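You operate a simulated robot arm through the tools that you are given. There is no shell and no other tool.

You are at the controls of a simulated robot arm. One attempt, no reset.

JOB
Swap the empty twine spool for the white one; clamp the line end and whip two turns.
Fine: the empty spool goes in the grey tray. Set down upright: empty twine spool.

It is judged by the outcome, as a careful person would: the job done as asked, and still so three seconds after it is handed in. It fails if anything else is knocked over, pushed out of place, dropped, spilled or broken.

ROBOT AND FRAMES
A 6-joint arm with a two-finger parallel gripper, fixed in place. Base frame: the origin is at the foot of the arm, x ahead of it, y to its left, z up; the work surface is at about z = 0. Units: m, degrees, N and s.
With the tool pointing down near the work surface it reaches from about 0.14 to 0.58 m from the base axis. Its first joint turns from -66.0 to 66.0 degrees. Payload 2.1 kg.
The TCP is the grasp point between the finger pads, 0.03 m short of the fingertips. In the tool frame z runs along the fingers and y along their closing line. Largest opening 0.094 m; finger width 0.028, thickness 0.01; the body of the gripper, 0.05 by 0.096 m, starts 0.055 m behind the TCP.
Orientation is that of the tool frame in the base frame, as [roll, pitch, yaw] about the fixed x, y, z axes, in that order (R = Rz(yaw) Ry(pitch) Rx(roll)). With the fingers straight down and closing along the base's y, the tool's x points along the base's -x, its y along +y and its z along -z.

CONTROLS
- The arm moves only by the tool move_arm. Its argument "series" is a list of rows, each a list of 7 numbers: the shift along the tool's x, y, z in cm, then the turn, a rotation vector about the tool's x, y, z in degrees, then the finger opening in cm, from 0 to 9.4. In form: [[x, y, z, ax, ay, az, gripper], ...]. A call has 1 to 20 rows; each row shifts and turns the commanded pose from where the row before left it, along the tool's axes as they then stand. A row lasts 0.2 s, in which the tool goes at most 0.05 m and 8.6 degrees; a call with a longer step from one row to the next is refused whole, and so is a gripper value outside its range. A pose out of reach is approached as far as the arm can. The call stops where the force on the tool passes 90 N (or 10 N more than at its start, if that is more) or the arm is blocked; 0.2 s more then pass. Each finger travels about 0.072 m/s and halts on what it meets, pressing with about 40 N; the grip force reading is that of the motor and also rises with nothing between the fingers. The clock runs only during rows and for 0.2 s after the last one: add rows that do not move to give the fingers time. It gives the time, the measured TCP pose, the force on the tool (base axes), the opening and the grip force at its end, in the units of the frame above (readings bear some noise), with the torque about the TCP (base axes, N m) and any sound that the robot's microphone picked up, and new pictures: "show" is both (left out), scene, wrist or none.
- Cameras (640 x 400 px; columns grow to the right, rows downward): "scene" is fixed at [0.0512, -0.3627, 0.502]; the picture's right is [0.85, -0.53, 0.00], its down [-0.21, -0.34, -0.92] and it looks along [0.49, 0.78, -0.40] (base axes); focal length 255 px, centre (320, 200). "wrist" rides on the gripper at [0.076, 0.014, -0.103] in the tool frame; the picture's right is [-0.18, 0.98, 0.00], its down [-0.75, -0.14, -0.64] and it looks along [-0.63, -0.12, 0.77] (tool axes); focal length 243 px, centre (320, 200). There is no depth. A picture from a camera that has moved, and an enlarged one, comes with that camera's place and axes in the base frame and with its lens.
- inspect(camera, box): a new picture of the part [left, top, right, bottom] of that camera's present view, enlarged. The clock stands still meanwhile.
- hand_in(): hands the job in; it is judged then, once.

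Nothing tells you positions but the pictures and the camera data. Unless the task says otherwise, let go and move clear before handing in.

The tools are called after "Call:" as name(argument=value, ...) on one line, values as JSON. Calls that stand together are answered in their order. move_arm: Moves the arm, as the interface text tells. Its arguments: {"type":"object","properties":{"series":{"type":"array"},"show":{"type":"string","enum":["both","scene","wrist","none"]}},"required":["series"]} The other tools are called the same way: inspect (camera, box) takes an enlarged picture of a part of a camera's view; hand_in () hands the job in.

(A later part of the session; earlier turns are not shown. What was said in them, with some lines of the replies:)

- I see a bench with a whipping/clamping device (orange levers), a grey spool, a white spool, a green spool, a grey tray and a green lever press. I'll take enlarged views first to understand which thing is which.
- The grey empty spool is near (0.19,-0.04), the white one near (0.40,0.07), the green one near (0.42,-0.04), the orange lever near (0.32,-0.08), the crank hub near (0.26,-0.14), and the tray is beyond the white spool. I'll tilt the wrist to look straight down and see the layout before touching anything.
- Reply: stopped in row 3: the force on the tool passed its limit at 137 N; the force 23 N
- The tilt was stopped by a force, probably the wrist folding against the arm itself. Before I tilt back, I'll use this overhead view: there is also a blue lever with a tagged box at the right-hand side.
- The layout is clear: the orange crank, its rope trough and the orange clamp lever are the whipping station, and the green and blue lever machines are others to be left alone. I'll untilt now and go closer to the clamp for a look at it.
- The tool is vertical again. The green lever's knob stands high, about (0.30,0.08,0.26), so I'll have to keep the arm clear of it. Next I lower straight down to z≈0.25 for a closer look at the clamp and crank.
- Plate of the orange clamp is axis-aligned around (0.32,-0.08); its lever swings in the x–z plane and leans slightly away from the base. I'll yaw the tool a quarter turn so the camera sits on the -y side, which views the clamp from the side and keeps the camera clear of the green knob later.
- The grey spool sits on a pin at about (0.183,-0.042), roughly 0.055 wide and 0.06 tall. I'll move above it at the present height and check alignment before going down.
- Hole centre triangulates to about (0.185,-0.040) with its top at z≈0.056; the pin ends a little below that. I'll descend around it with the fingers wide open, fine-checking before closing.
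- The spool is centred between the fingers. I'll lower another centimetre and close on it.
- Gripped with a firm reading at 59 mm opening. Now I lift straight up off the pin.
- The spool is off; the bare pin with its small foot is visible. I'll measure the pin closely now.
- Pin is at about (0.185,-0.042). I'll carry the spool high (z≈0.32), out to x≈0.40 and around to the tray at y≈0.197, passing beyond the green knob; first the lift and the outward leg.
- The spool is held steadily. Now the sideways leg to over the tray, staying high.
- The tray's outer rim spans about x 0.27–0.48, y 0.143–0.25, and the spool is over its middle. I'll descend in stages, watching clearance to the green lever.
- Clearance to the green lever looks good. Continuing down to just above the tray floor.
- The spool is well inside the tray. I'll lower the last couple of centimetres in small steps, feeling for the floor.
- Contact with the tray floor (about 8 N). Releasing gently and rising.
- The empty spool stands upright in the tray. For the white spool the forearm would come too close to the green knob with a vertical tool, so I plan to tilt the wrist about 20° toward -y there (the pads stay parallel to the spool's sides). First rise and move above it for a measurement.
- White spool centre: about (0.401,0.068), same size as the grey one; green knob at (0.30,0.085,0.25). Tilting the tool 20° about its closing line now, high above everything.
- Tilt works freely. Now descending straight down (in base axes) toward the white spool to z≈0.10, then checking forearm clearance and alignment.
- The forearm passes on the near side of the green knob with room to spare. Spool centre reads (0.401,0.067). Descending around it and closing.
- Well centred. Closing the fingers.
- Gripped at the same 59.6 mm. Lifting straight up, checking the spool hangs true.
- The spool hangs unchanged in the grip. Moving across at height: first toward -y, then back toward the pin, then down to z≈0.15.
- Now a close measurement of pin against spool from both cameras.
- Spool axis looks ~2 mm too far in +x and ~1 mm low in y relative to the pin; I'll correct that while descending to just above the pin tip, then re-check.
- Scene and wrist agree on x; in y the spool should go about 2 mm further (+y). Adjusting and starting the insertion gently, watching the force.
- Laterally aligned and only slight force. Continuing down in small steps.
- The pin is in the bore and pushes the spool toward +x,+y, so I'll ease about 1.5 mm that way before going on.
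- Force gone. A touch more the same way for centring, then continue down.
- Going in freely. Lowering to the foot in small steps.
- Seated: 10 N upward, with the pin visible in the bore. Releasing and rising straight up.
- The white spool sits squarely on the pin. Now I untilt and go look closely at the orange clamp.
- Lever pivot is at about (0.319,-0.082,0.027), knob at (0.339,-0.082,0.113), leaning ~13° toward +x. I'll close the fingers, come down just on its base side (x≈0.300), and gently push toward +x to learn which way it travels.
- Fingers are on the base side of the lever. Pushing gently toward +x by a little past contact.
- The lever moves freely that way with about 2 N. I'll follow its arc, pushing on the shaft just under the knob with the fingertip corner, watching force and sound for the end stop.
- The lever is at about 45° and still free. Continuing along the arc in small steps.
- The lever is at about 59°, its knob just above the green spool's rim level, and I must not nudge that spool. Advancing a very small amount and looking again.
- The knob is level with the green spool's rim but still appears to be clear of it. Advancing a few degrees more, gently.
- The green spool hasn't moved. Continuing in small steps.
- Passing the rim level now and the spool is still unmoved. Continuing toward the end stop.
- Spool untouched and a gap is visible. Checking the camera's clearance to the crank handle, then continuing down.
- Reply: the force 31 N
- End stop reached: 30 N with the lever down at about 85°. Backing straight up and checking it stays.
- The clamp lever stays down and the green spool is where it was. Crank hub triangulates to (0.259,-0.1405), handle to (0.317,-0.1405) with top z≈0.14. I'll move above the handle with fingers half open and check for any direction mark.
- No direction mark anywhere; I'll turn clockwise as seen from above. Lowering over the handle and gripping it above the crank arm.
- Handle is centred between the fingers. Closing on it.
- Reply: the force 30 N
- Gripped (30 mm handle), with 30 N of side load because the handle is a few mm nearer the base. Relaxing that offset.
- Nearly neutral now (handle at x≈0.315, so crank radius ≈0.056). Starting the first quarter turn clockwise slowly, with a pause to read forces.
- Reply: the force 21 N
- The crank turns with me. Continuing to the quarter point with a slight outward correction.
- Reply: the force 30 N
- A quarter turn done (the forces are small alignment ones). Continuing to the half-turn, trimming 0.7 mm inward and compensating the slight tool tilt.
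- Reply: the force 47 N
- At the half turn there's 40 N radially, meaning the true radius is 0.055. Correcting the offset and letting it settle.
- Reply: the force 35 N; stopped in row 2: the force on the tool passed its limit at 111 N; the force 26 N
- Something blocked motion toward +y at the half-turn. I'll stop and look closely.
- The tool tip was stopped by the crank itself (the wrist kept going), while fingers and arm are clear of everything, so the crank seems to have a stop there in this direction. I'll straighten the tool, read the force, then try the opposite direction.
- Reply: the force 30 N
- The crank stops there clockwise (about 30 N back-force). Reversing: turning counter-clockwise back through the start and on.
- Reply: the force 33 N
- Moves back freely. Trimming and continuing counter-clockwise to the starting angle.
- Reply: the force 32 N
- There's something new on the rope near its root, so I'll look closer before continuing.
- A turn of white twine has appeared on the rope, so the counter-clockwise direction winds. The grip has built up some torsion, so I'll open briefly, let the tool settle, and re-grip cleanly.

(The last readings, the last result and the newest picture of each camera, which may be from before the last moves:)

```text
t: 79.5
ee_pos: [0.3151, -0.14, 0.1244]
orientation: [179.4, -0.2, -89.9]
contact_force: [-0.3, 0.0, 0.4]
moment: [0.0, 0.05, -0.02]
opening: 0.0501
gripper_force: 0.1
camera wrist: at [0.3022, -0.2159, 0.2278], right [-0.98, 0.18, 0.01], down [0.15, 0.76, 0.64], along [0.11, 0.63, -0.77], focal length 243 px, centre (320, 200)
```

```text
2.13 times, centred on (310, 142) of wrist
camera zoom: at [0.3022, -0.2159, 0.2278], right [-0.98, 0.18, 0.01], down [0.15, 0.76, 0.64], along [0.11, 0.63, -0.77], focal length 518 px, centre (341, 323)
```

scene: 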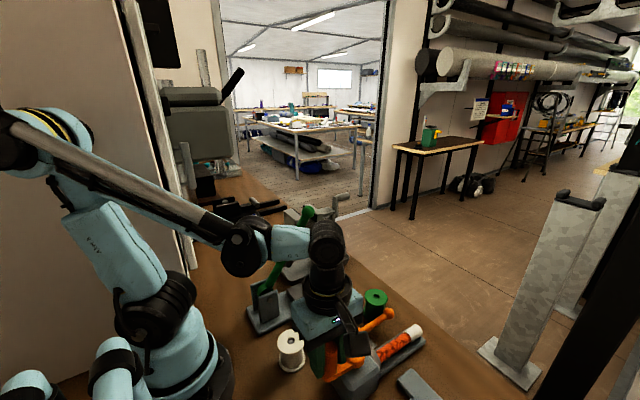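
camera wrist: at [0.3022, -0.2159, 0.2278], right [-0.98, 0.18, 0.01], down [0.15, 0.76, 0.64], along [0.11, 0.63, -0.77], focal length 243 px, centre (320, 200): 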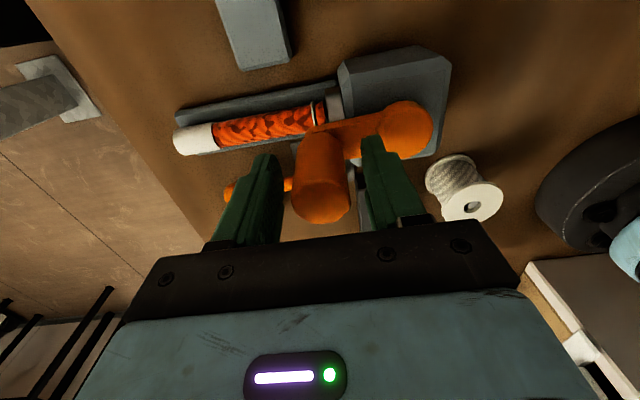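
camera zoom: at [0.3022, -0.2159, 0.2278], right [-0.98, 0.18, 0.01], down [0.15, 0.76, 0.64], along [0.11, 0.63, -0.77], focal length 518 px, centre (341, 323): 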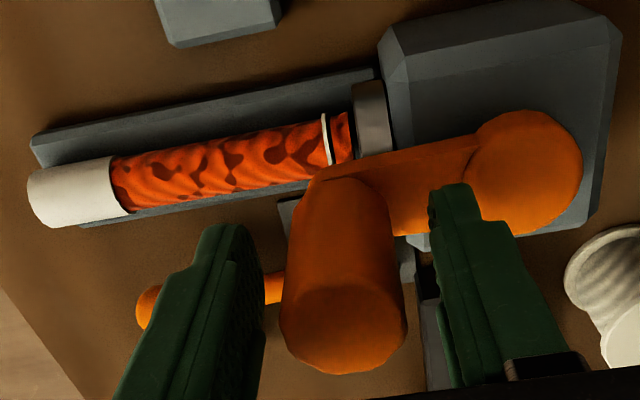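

Ring stays, forces are zero. Levelling the tool, re-gripping at the same spot, then a quarter turn counter-clockwise.

Call:
move_arm(series=[[0, 0, 0, 0.6, -0.2, 0, 5], [0, 0, 0, 0, 0, 0, 3.5], [0, 0, 0, 0, 0, 0, 2], [0, 0, 0, 0, 0, 0, 2]], show="none")

```text
t: 80.5
ee_pos: [0.3146, -0.1395, 0.1223]
orientation: [179.9, -0.1, -89.9]
contact_force: [-8.2, 0.2, 0.4]
moment: [-0.13, -0.29, -0.05]
opening: 0.0297
gripper_force: 45.1
```

Call:
move_arm(series=[[-1.423, 0.23, 0, 0, 0, 0, 2], [-1.327, 0.549, 0, 0, 0, 0, 2], [-1.139, 0.874, 0, 0, 0, 0, 2], [-0.874, 1.139, 0, 0, 0, 0, 2], [-0.549, 1.327, 0, 0, 0, 0, 2], [-0.188, 1.423, 0, 0, 0, 0, 2], [0, 0, 0, 0, 0, 0, 2]])

Call:
inspect(camera="scene", box=[320, 270, 440, 390])

```text
t: 82.1
ee_pos: [0.2593, -0.0847, 0.1216]
orientation: [-180.0, 0.0, -89.9]
contact_force: [0.1, 0.0, 27.0]
moment: [-0.52, -0.11, 0.01]
opening: 0.0298
gripper_force: 45.1
camera wrist: at [0.2453, -0.1606, 0.2263], right [-0.98, 0.18, 0.0], down [0.14, 0.75, 0.64], along [0.12, 0.63, -0.77], focal length 243 px, centre (320, 200)
```

scene: 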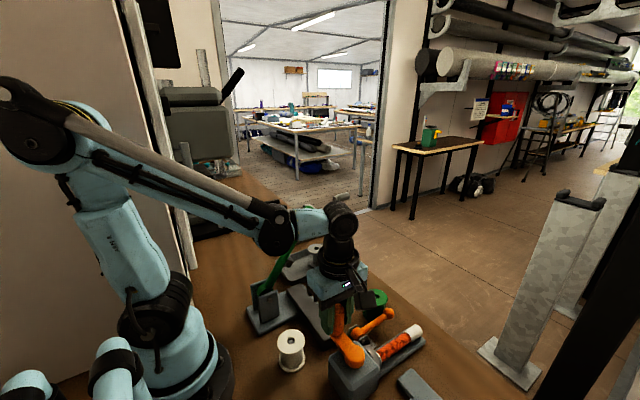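
wrist: 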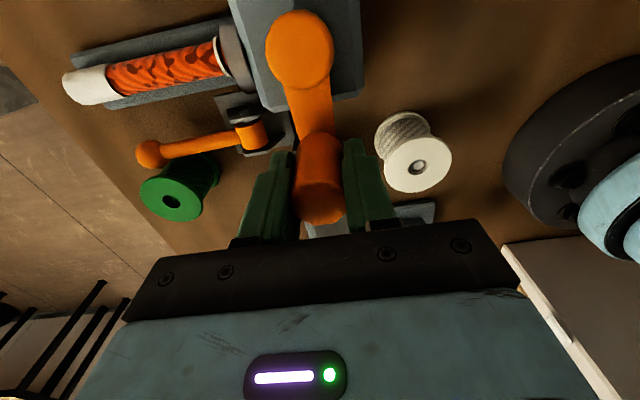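

```text
3.33 times, centred on (380, 330) of scene
camera zoom: at [0.0511, -0.3627, 0.5021], right [0.85, -0.53, 0.0], down [-0.21, -0.34, -0.92], along [0.49, 0.78, -0.4], focal length 851 px, centre (120, -233)
```

zoom: 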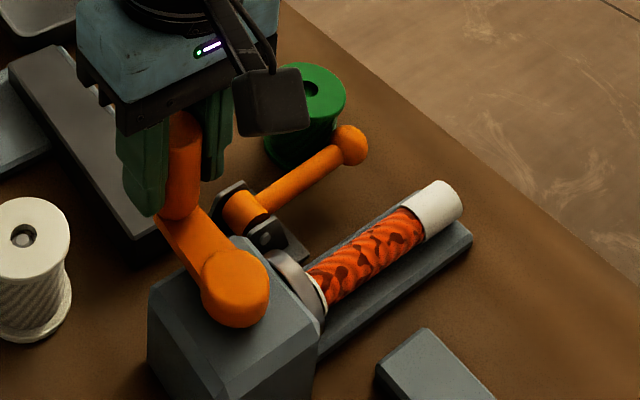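

Good fit. Continuing counter-clockwise to the half-turn.

Call:
move_arm(series=[[0.188, 1.423, -0.05, 0, 0, 0, 2], [0.549, 1.327, 0, 0, 0, 0, 2], [0.874, 1.139, 0, 0, 0, 0, 2], [1.139, 0.874, 0, 0, 0, 0, 2], [1.327, 0.549, 0, 0, 0, 0, 2], [1.423, 0.188, 0, 0, 0, 0, 2], [0, 0, 0, 0, 0, 0, 2]])

Call:
inspect(camera="wrist", box=[50, 60, 370, 235])

```text
t: 83.7
ee_pos: [0.2051, -0.1394, 0.1217]
orientation: [-179.8, -0.2, -89.8]
contact_force: [19.3, 0.1, -17.0]
moment: [0.11, 0.17, 0.03]
opening: 0.0292
gripper_force: 44.7
camera wrist: at [0.1903, -0.2156, 0.2262], right [-0.98, 0.18, 0.0], down [0.14, 0.75, 0.64], along [0.12, 0.63, -0.77], focal length 243 px, centre (320, 200)
```

scene: 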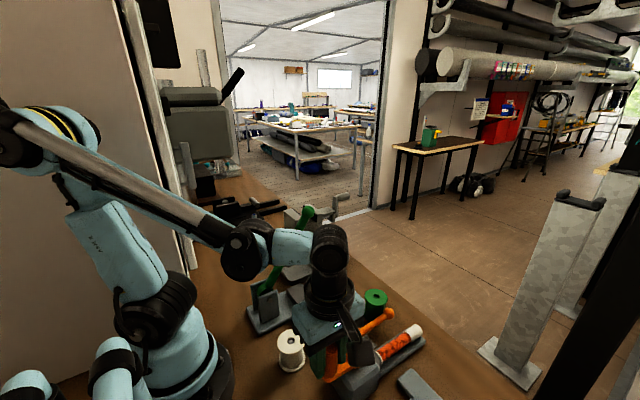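
wrist: 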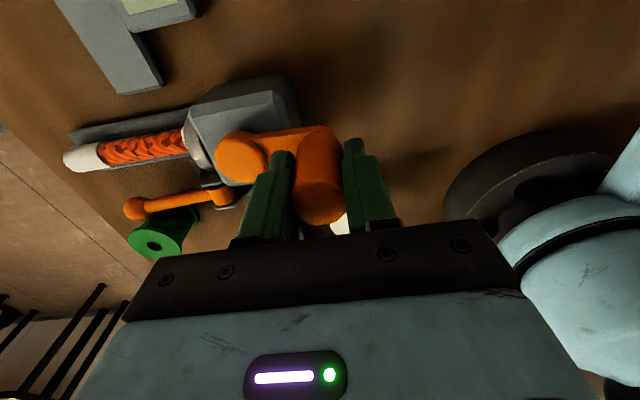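

```text
2.00 times, centred on (210, 148) of wrist
camera zoom: at [0.1903, -0.2156, 0.2262], right [-0.98, 0.18, 0.0], down [0.14, 0.75, 0.64], along [0.12, 0.63, -0.77], focal length 485 px, centre (540, 305)
```

zoom: 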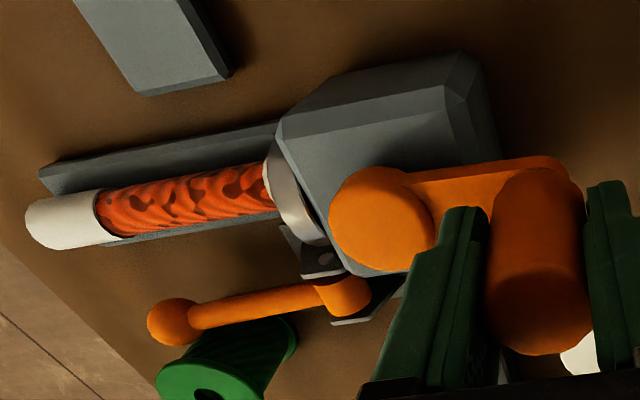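

One ring so far. Continuing past the half-turn, starting gently in case of a stop.

Call:
move_arm(series=[[0.7, -0.14, 0.03, 0, 0, 0, 2], [0.723, -0.148, 0, 0, 0, 0, 2], [1.327, -0.549, 0, 0, 0, 0, 2], [1.139, -0.874, 0, 0, 0, 0, 2], [0.874, -1.139, 0, 0, 0, 0, 2], [0.549, -1.327, 0, 0, 0, 0, 2], [0.188, -1.423, 0, 0, 0, 0, 2], [0, 0, 0, 0, 0, 0, 2]])

Call:
inspect(camera="scene", box=[320, 270, 440, 390])

```text
t: 85.5
ee_pos: [0.261, -0.1939, 0.1249]
orientation: [179.9, -0.2, -89.7]
contact_force: [0.6, -7.5, 2.3]
moment: [-1.37, 0.05, 0.02]
opening: 0.0294
gripper_force: 45.3
camera wrist: at [0.2467, -0.2702, 0.2278], right [-0.98, 0.18, 0.0], down [0.14, 0.76, 0.64], along [0.12, 0.63, -0.77], focal length 243 px, centre (320, 200)
```

scene: 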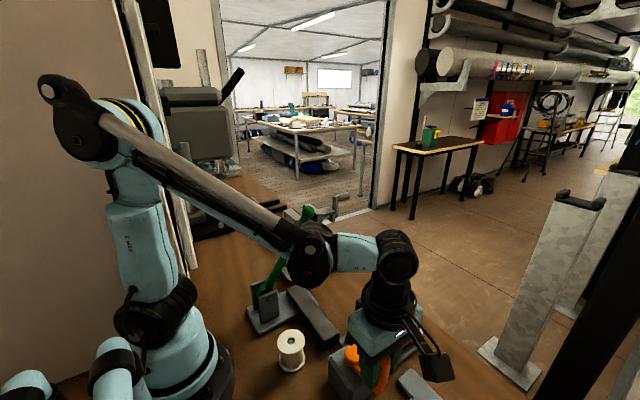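
wrist: 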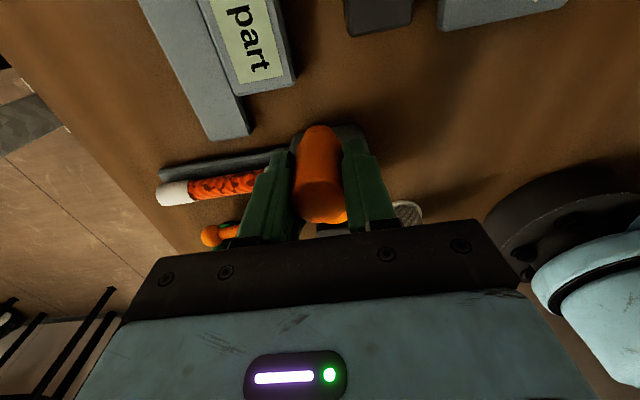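

```text
3.33 times, centred on (380, 330) of scene
camera zoom: at [0.0512, -0.3627, 0.502], right [0.85, -0.53, 0.0], down [-0.21, -0.34, -0.92], along [0.49, 0.78, -0.4], focal length 851 px, centre (120, -233)
```

zoom: 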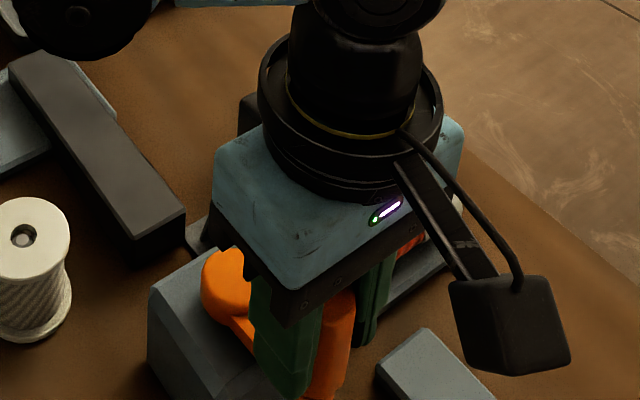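

Past the half-turn freely, so counter-clockwise is the working direction. Completing the first full turn and checking the rings.

Call:
move_arm(series=[[-0.158, -1.423, 0, 0, 0, 0, 2], [-0.549, -1.327, 0, 0, 0, 0, 2], [-0.874, -1.139, 0, 0, 0, 0, 2], [-1.139, -0.874, 0, 0, 0, 0, 2], [-1.327, -0.549, 0, 0, 0, 0, 2], [-1.423, -0.188, 0, 0, 0, 0, 2], [0, 0, 0, 0, 0, 0, 2]], show="wrist")

Call:
inspect(camera="wrist", box=[160, 50, 460, 235])

```text
t: 87.1
ee_pos: [0.3151, -0.1366, 0.1215]
orientation: [179.9, 0.1, -89.9]
contact_force: [3.2, 0.7, 30.4]
moment: [0.32, -0.21, 0.01]
opening: 0.0297
gripper_force: 44.9
camera wrist: at [0.3007, -0.2144, 0.2254], right [-0.98, 0.18, 0.0], down [0.14, 0.75, 0.64], along [0.12, 0.63, -0.77], focal length 243 px, centre (320, 200)
```

wrist: 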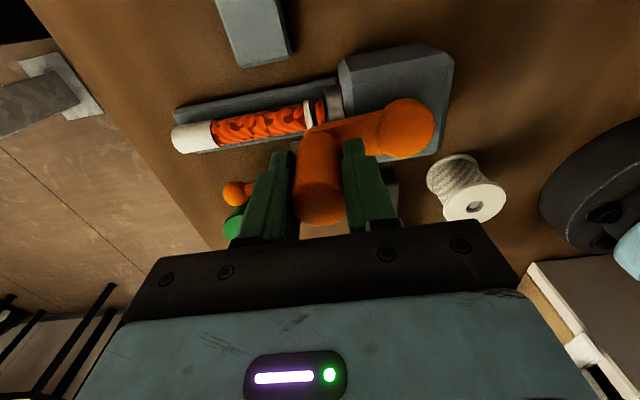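

```text
2.13 times, centred on (310, 142) of wrist
camera zoom: at [0.3007, -0.2144, 0.2254], right [-0.98, 0.18, 0.0], down [0.14, 0.75, 0.64], along [0.12, 0.63, -0.77], focal length 518 px, centre (341, 323)
```

zoom: 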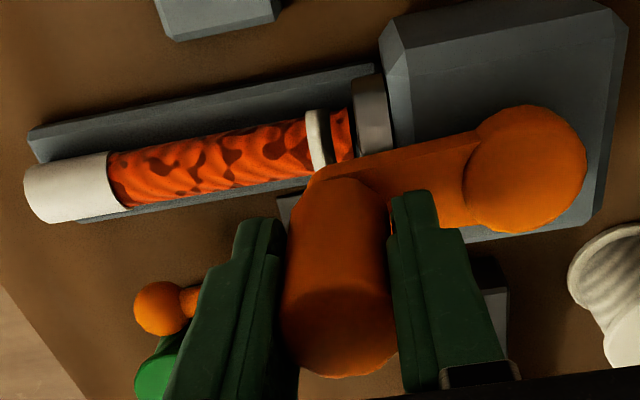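

Call:
inspect(camera="wrist", box=[250, 70, 370, 145])

```text
5.33 times, centred on (310, 108) of wrist
camera zoom: at [0.3007, -0.2144, 0.2254], right [-0.98, 0.18, 0.0], down [0.14, 0.75, 0.64], along [0.12, 0.63, -0.77], focal length 1294 px, centre (373, 693)
```

zoom: 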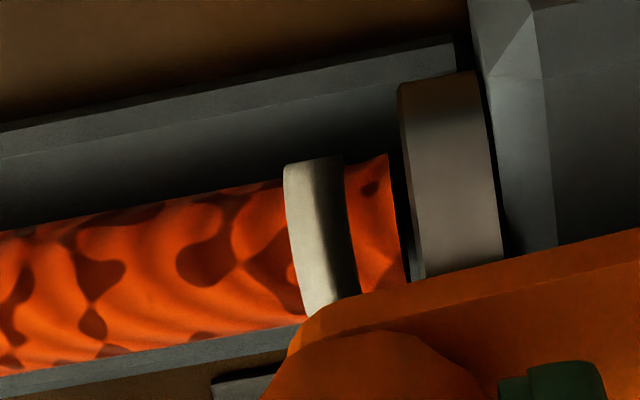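

The white band is growing only with counter-clockwise motion: about 1.5 turns' width now (half a turn on the way back, one since). Going on another half turn, in two quarters.

Call:
move_arm(series=[[-1.423, 0.188, -0.055, 0, 0, 0, 2], [-1.327, 0.549, 0, 0, 0, 0, 2], [-1.139, 0.874, 0, 0, 0, 0, 2], [-0.874, 1.139, 0, 0, 0, 0, 2], [-0.549, 1.327, 0, 0, 0, 0, 2], [-0.188, 1.423, 0, 0, 0, 0, 2], [0, 0, 0, 0, 0, 0, 2]], show="wrist")

Call:
inspect(camera="wrist", box=[160, 10, 280, 85])

Call:
inspect(camera="scene", box=[370, 310, 440, 370])

```text
t: 88.7
ee_pos: [0.2604, -0.0844, 0.1235]
orientation: [180.0, -0.1, -89.8]
contact_force: [-0.4, 0.2, -31.6]
moment: [0.07, -0.22, 0.02]
opening: 0.0301
gripper_force: 45.3
camera wrist: at [0.2453, -0.1602, 0.2277], right [-0.98, 0.18, 0.0], down [0.14, 0.75, 0.64], along [0.12, 0.63, -0.77], focal length 243 px, centre (320, 200)
```

wrist: 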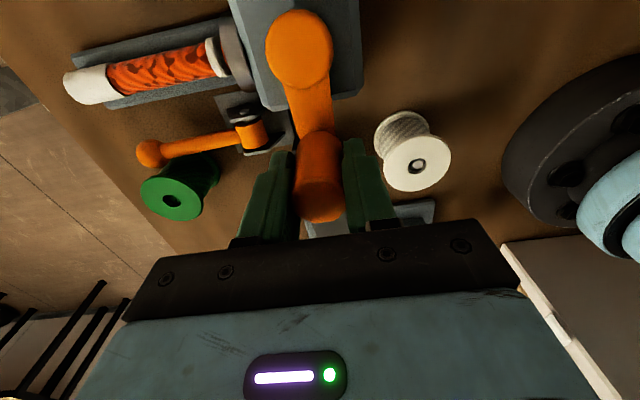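

```text
5.33 times, centred on (220, 48) of wrist
camera zoom: at [0.2453, -0.1602, 0.2277], right [-0.98, 0.18, 0.0], down [0.14, 0.75, 0.64], along [0.12, 0.63, -0.77], focal length 1294 px, centre (853, 1013)
```

zoom: 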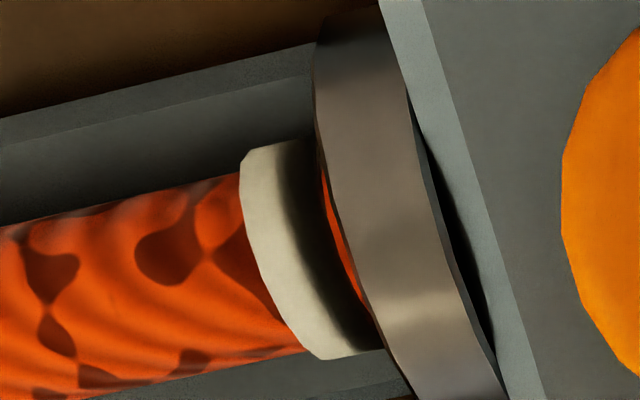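

```text
6.67 times, centred on (405, 340) of scene
camera zoom: at [0.0513, -0.3627, 0.502], right [0.85, -0.53, 0.0], down [-0.21, -0.34, -0.92], along [0.49, 0.78, -0.4], focal length 1702 px, centre (-247, -733)
```

zoom: 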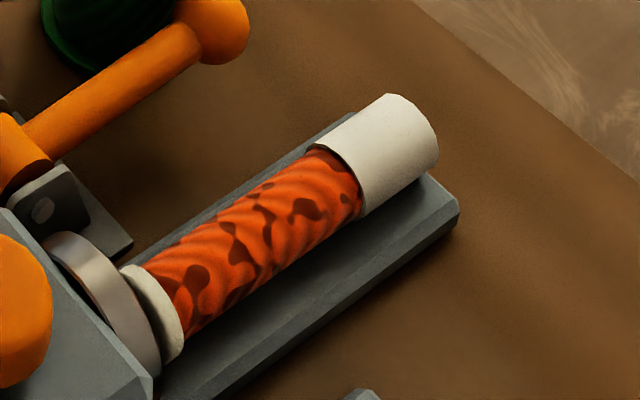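

Band width scales as 5.4 mm per turn from a fixed edge and reads about 1.5 turns before this quarter, consistent with counting only the counter-clockwise travel. Another quarter turn plus a small margin completes two turns.

Call:
move_arm(series=[[0.188, 1.423, 0.055, 0, 0, 0, 2], [0.549, 1.327, 0, 0, 0, 0, 2], [0.874, 1.139, 0, 0, 0, 0, 2], [1.139, 0.84, 0, 0, 0, 0, 2], [1.327, 0.52, 0, 0, 0, 0, 2], [1.423, 0.158, 0, 0, 0, 0, 2], [1.0, -0.1, 0, 0, 0, 0, 2], [0, 0, 0, 0, 0, 0, 2]], show="wrist")

Call:
inspect(camera="wrist", box=[50, 60, 370, 235])

```text
t: 90.5
ee_pos: [0.2056, -0.1508, 0.1239]
orientation: [179.7, -0.1, -90.0]
contact_force: [-29.6, -6.4, 22.0]
moment: [0.34, -0.6, -0.06]
opening: 0.0297
gripper_force: 44.8
camera wrist: at [0.1922, -0.2262, 0.2275], right [-0.98, 0.18, 0.01], down [0.14, 0.76, 0.64], along [0.11, 0.63, -0.77], focal length 243 px, centre (320, 200)
```

wrist: 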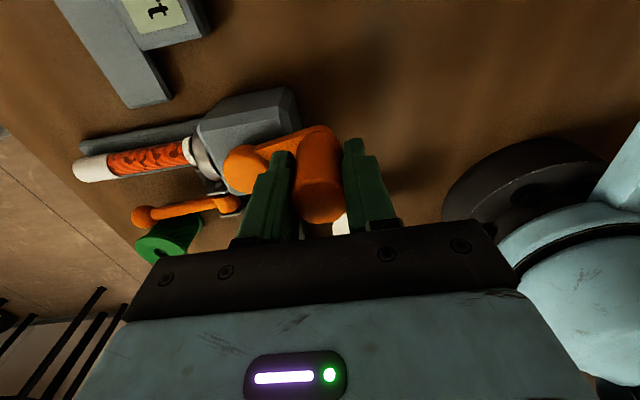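

```text
2.00 times, centred on (210, 148) of wrist
camera zoom: at [0.1922, -0.2262, 0.2275], right [-0.98, 0.18, 0.01], down [0.14, 0.76, 0.64], along [0.11, 0.63, -0.77], focal length 485 px, centre (540, 305)
```

zoom: 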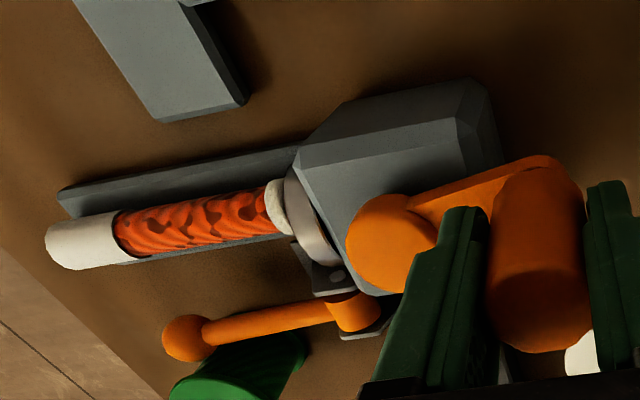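

About 2.03 turns now. Relieving the small side load, then releasing the handle and lifting clear.

Call:
move_arm(series=[[0, 0.14, -0.03, 0, 0, 0, 2], [0, 0, 0, 0, 0, 0, 2], [0, 0, 0, 0, 0, 0, 3.5], [0, 0, 0, 0, 0, 0, 5.5], [0, 0, 0, 0, 0, 0, 5.5], [0, 0, -2, 0, 0, 0, 5.5], [0, 0, -4, 0, 0, 0, 5.5], [0, 0, -3, 0, 0, 0, 5.5], [0, 0, 0, 0, 0, 0, 5.5]])

```text
t: 92.5
ee_pos: [0.2056, -0.1487, 0.215]
orientation: [-179.9, 0.0, -89.8]
contact_force: [0.1, 0.0, 0.0]
moment: [0.0, -0.02, 0.04]
opening: 0.0551
gripper_force: 0.1
camera wrist: at [0.1921, -0.2256, 0.3193], right [-0.98, 0.18, 0.0], down [0.14, 0.75, 0.64], along [0.12, 0.63, -0.77], focal length 243 px, centre (320, 200)
```

scene: 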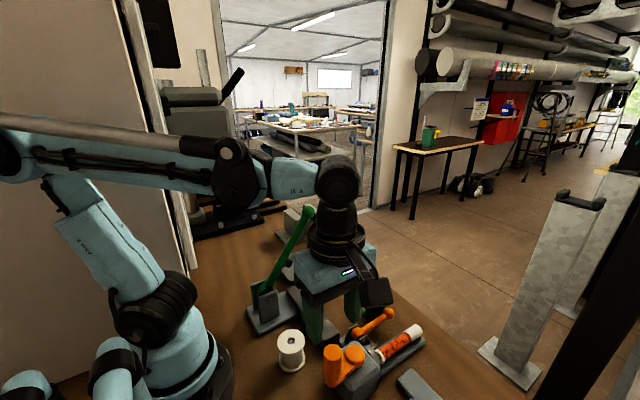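
wrist: 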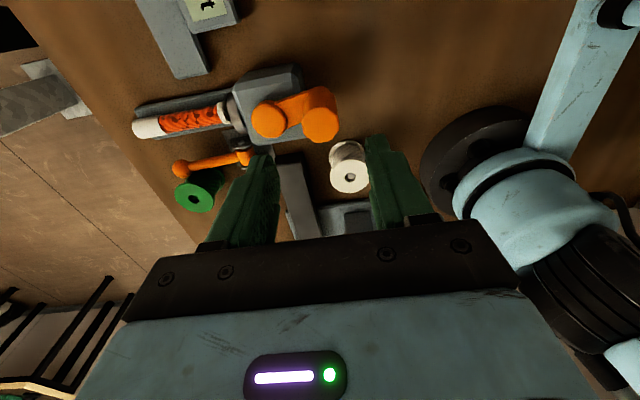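

Released cleanly. I'll go back to the same viewing pose as before to measure the band's width.

Call:
move_arm(series=[[-0.2, -2.5, 0, 0, 0, 0, 5.5], [-0.3, -3.5, 0, 0, 0, 0, 5.5], [-0.3, -3.2, 0, 0, 0, 0, 5.5], [-0.17, -1.74, 0, 0, 0, 0, 5.5], [0, 0, 3, 0, 0, 0, 5.5], [0, 0, 4, 0, 0, 0, 5.5], [0, 0, 2.2, 0, 0, 0, 5.5], [0, 0, 0, 0, 0, 0, 5.5], [0, 0, 0, 0, 0, 0, 5.5]], show="wrist")

Call:
inspect(camera="wrist", box=[250, 70, 370, 145])

Call:
inspect(camera="scene", box=[310, 280, 450, 390])

```text
t: 94.5
ee_pos: [0.314, -0.1405, 0.1207]
orientation: [180.0, -0.1, -90.0]
contact_force: [-0.2, 0.1, 0.0]
moment: [0.03, -0.01, 0.01]
opening: 0.0549
gripper_force: 0.0
camera wrist: at [0.3001, -0.2163, 0.2242], right [-0.98, 0.18, 0.0], down [0.14, 0.75, 0.64], along [0.12, 0.63, -0.77], focal length 243 px, centre (320, 200)
```

wrist: 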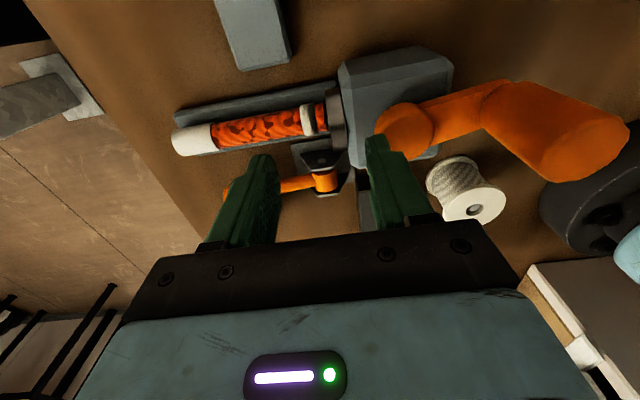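

```text
5.33 times, centred on (310, 108) of wrist
camera zoom: at [0.3001, -0.2163, 0.2242], right [-0.98, 0.18, 0.0], down [0.14, 0.75, 0.64], along [0.12, 0.63, -0.77], focal length 1294 px, centre (373, 693)
```

zoom: 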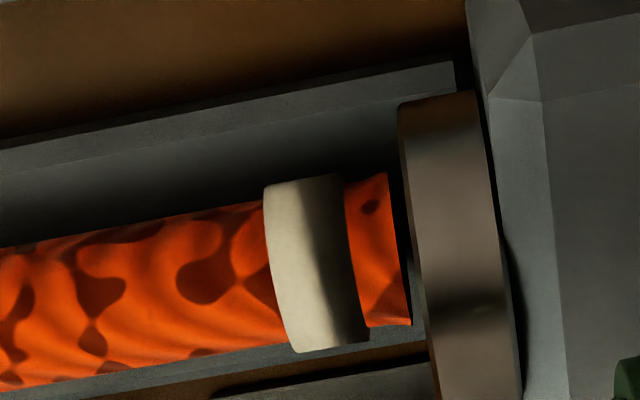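

```text
3.64 times, centred on (380, 335) of scene
camera zoom: at [0.0512, -0.3627, 0.502], right [0.85, -0.53, 0.0], down [-0.21, -0.34, -0.92], along [0.49, 0.78, -0.4], focal length 928 px, centre (102, -291)
```

zoom: 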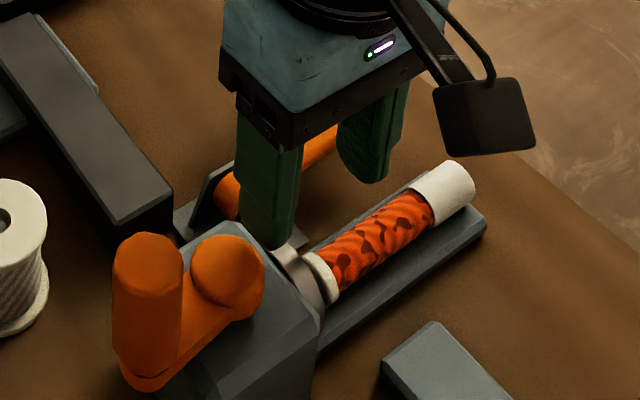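

The band grew linearly (about 25, 60, then 80 px of width at 0.5, 1.5 and 2.0 turns), so two turns are on the rope. Now I lift clear and check the whole scene once more.

Call:
move_arm(series=[[0, 0, -3, 0, 0, 0, 5.5], [0, 0, -4, 0, 0, 0, 5.5], [0, 0, -4, 0, 0, 0, 5.5], [0, 0, -4, 0, 0, 0, 5.5], [0, 0, -4, 0, 0, 0, 5.5], [0, 0, -3, 0, 0, 0, 5.5], [0, 0, 0, 0, 0, 0, 5.5], [0, 0, 0, 0, 0, 0, 5.5]])

Call:
inspect(camera="scene", box=[230, 200, 450, 400])

Call:
inspect(camera="wrist", box=[160, 0, 520, 220])

```text
t: 96.3
ee_pos: [0.3149, -0.1388, 0.3421]
orientation: [-180.0, -0.1, -89.9]
contact_force: [0.3, -1.1, -0.8]
moment: [-0.01, -0.01, 0.03]
opening: 0.055
gripper_force: 0.0
camera wrist: at [0.3002, -0.2155, 0.4454], right [-0.98, 0.18, 0.0], down [0.14, 0.75, 0.64], along [0.12, 0.63, -0.77], focal length 243 px, centre (320, 200)
```

scene: 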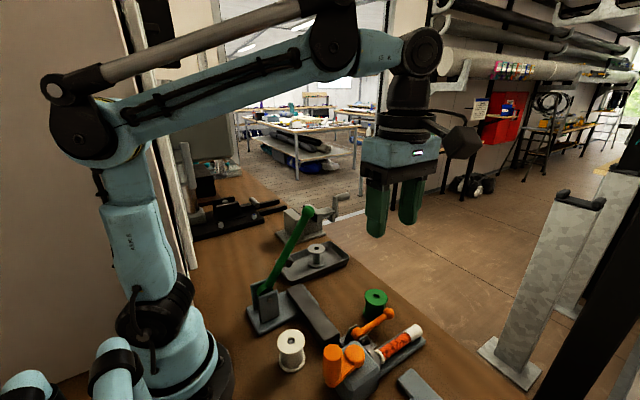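
wrist: 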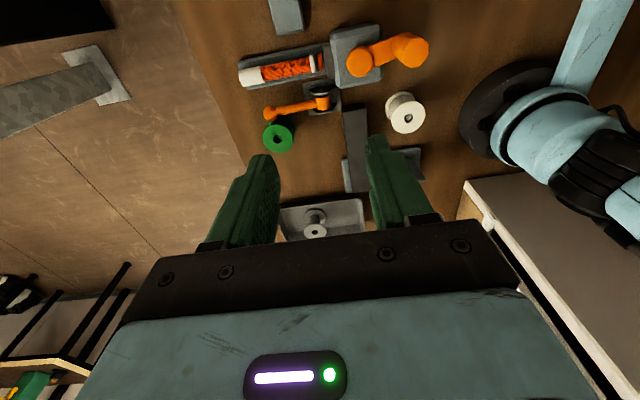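

```text
2.00 times, centred on (340, 300) of scene
camera zoom: at [0.0512, -0.3627, 0.502], right [0.85, -0.53, 0.0], down [-0.21, -0.34, -0.92], along [0.49, 0.78, -0.4], focal length 510 px, centre (280, 0)
```

zoom: 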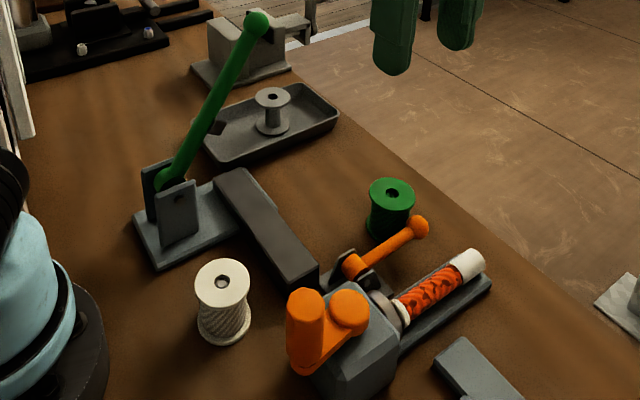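

```text
1.78 times, centred on (340, 110) of wrist
camera zoom: at [0.3002, -0.2155, 0.4454], right [-0.98, 0.18, 0.0], down [0.14, 0.75, 0.64], along [0.12, 0.63, -0.77], focal length 431 px, centre (284, 360)
```

zoom: 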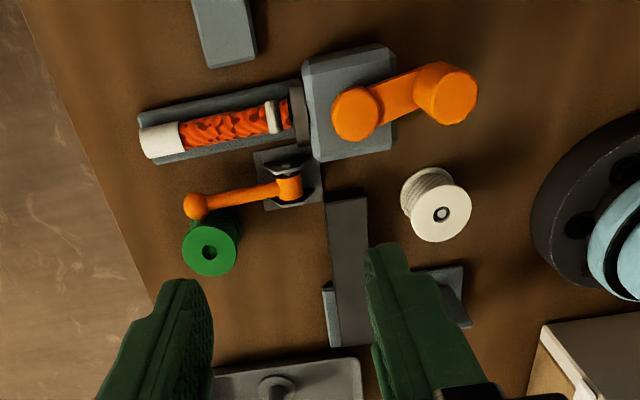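

Everything checks out: the empty spool is upright in the grey tray, the white spool is on the pin and the clamp lever is down. The rope carries a two-turn whipping, nothing else looks out of place, and the arm is clear. Handing in.

Call:
hand_in()

```text
The job is handed in.
```

The job is handed in. The empty spool stands upright in the grey tray, the white spool is on the pin, the line end is clamped and the whipping is on the rope. I haven't been told how it was judged.

- **Turn count:** I first cranked clockwise and hit a stop after half a turn. I then cranked counter-clockwise for about 2.03 turns in all. I took that as two turns because the white band grew only during the counter-clockwise motion, and its width matches. Measured from where the crank started, it ended only about one and a half turns round.
- **Clamp:** nothing showed which way it closes, so I pushed the lever in the direction it moved freely until it hit its end stop. It stayed down when I backed off. The knob passed very close to the green spool, but that spool did not move.
- **Force stops:** the arm stopped itself twice on high force. The first was at the start, with the arm in the air, probably the wrist meeting its own arm. The second was at the crank's clockwise stop, at 111 N. I saw no damage from either.
- **Other items:** in the last pictures nothing else in view was knocked over or out of place. The blue lever and the "no part" display were not in those pictures; I didn't touch either.
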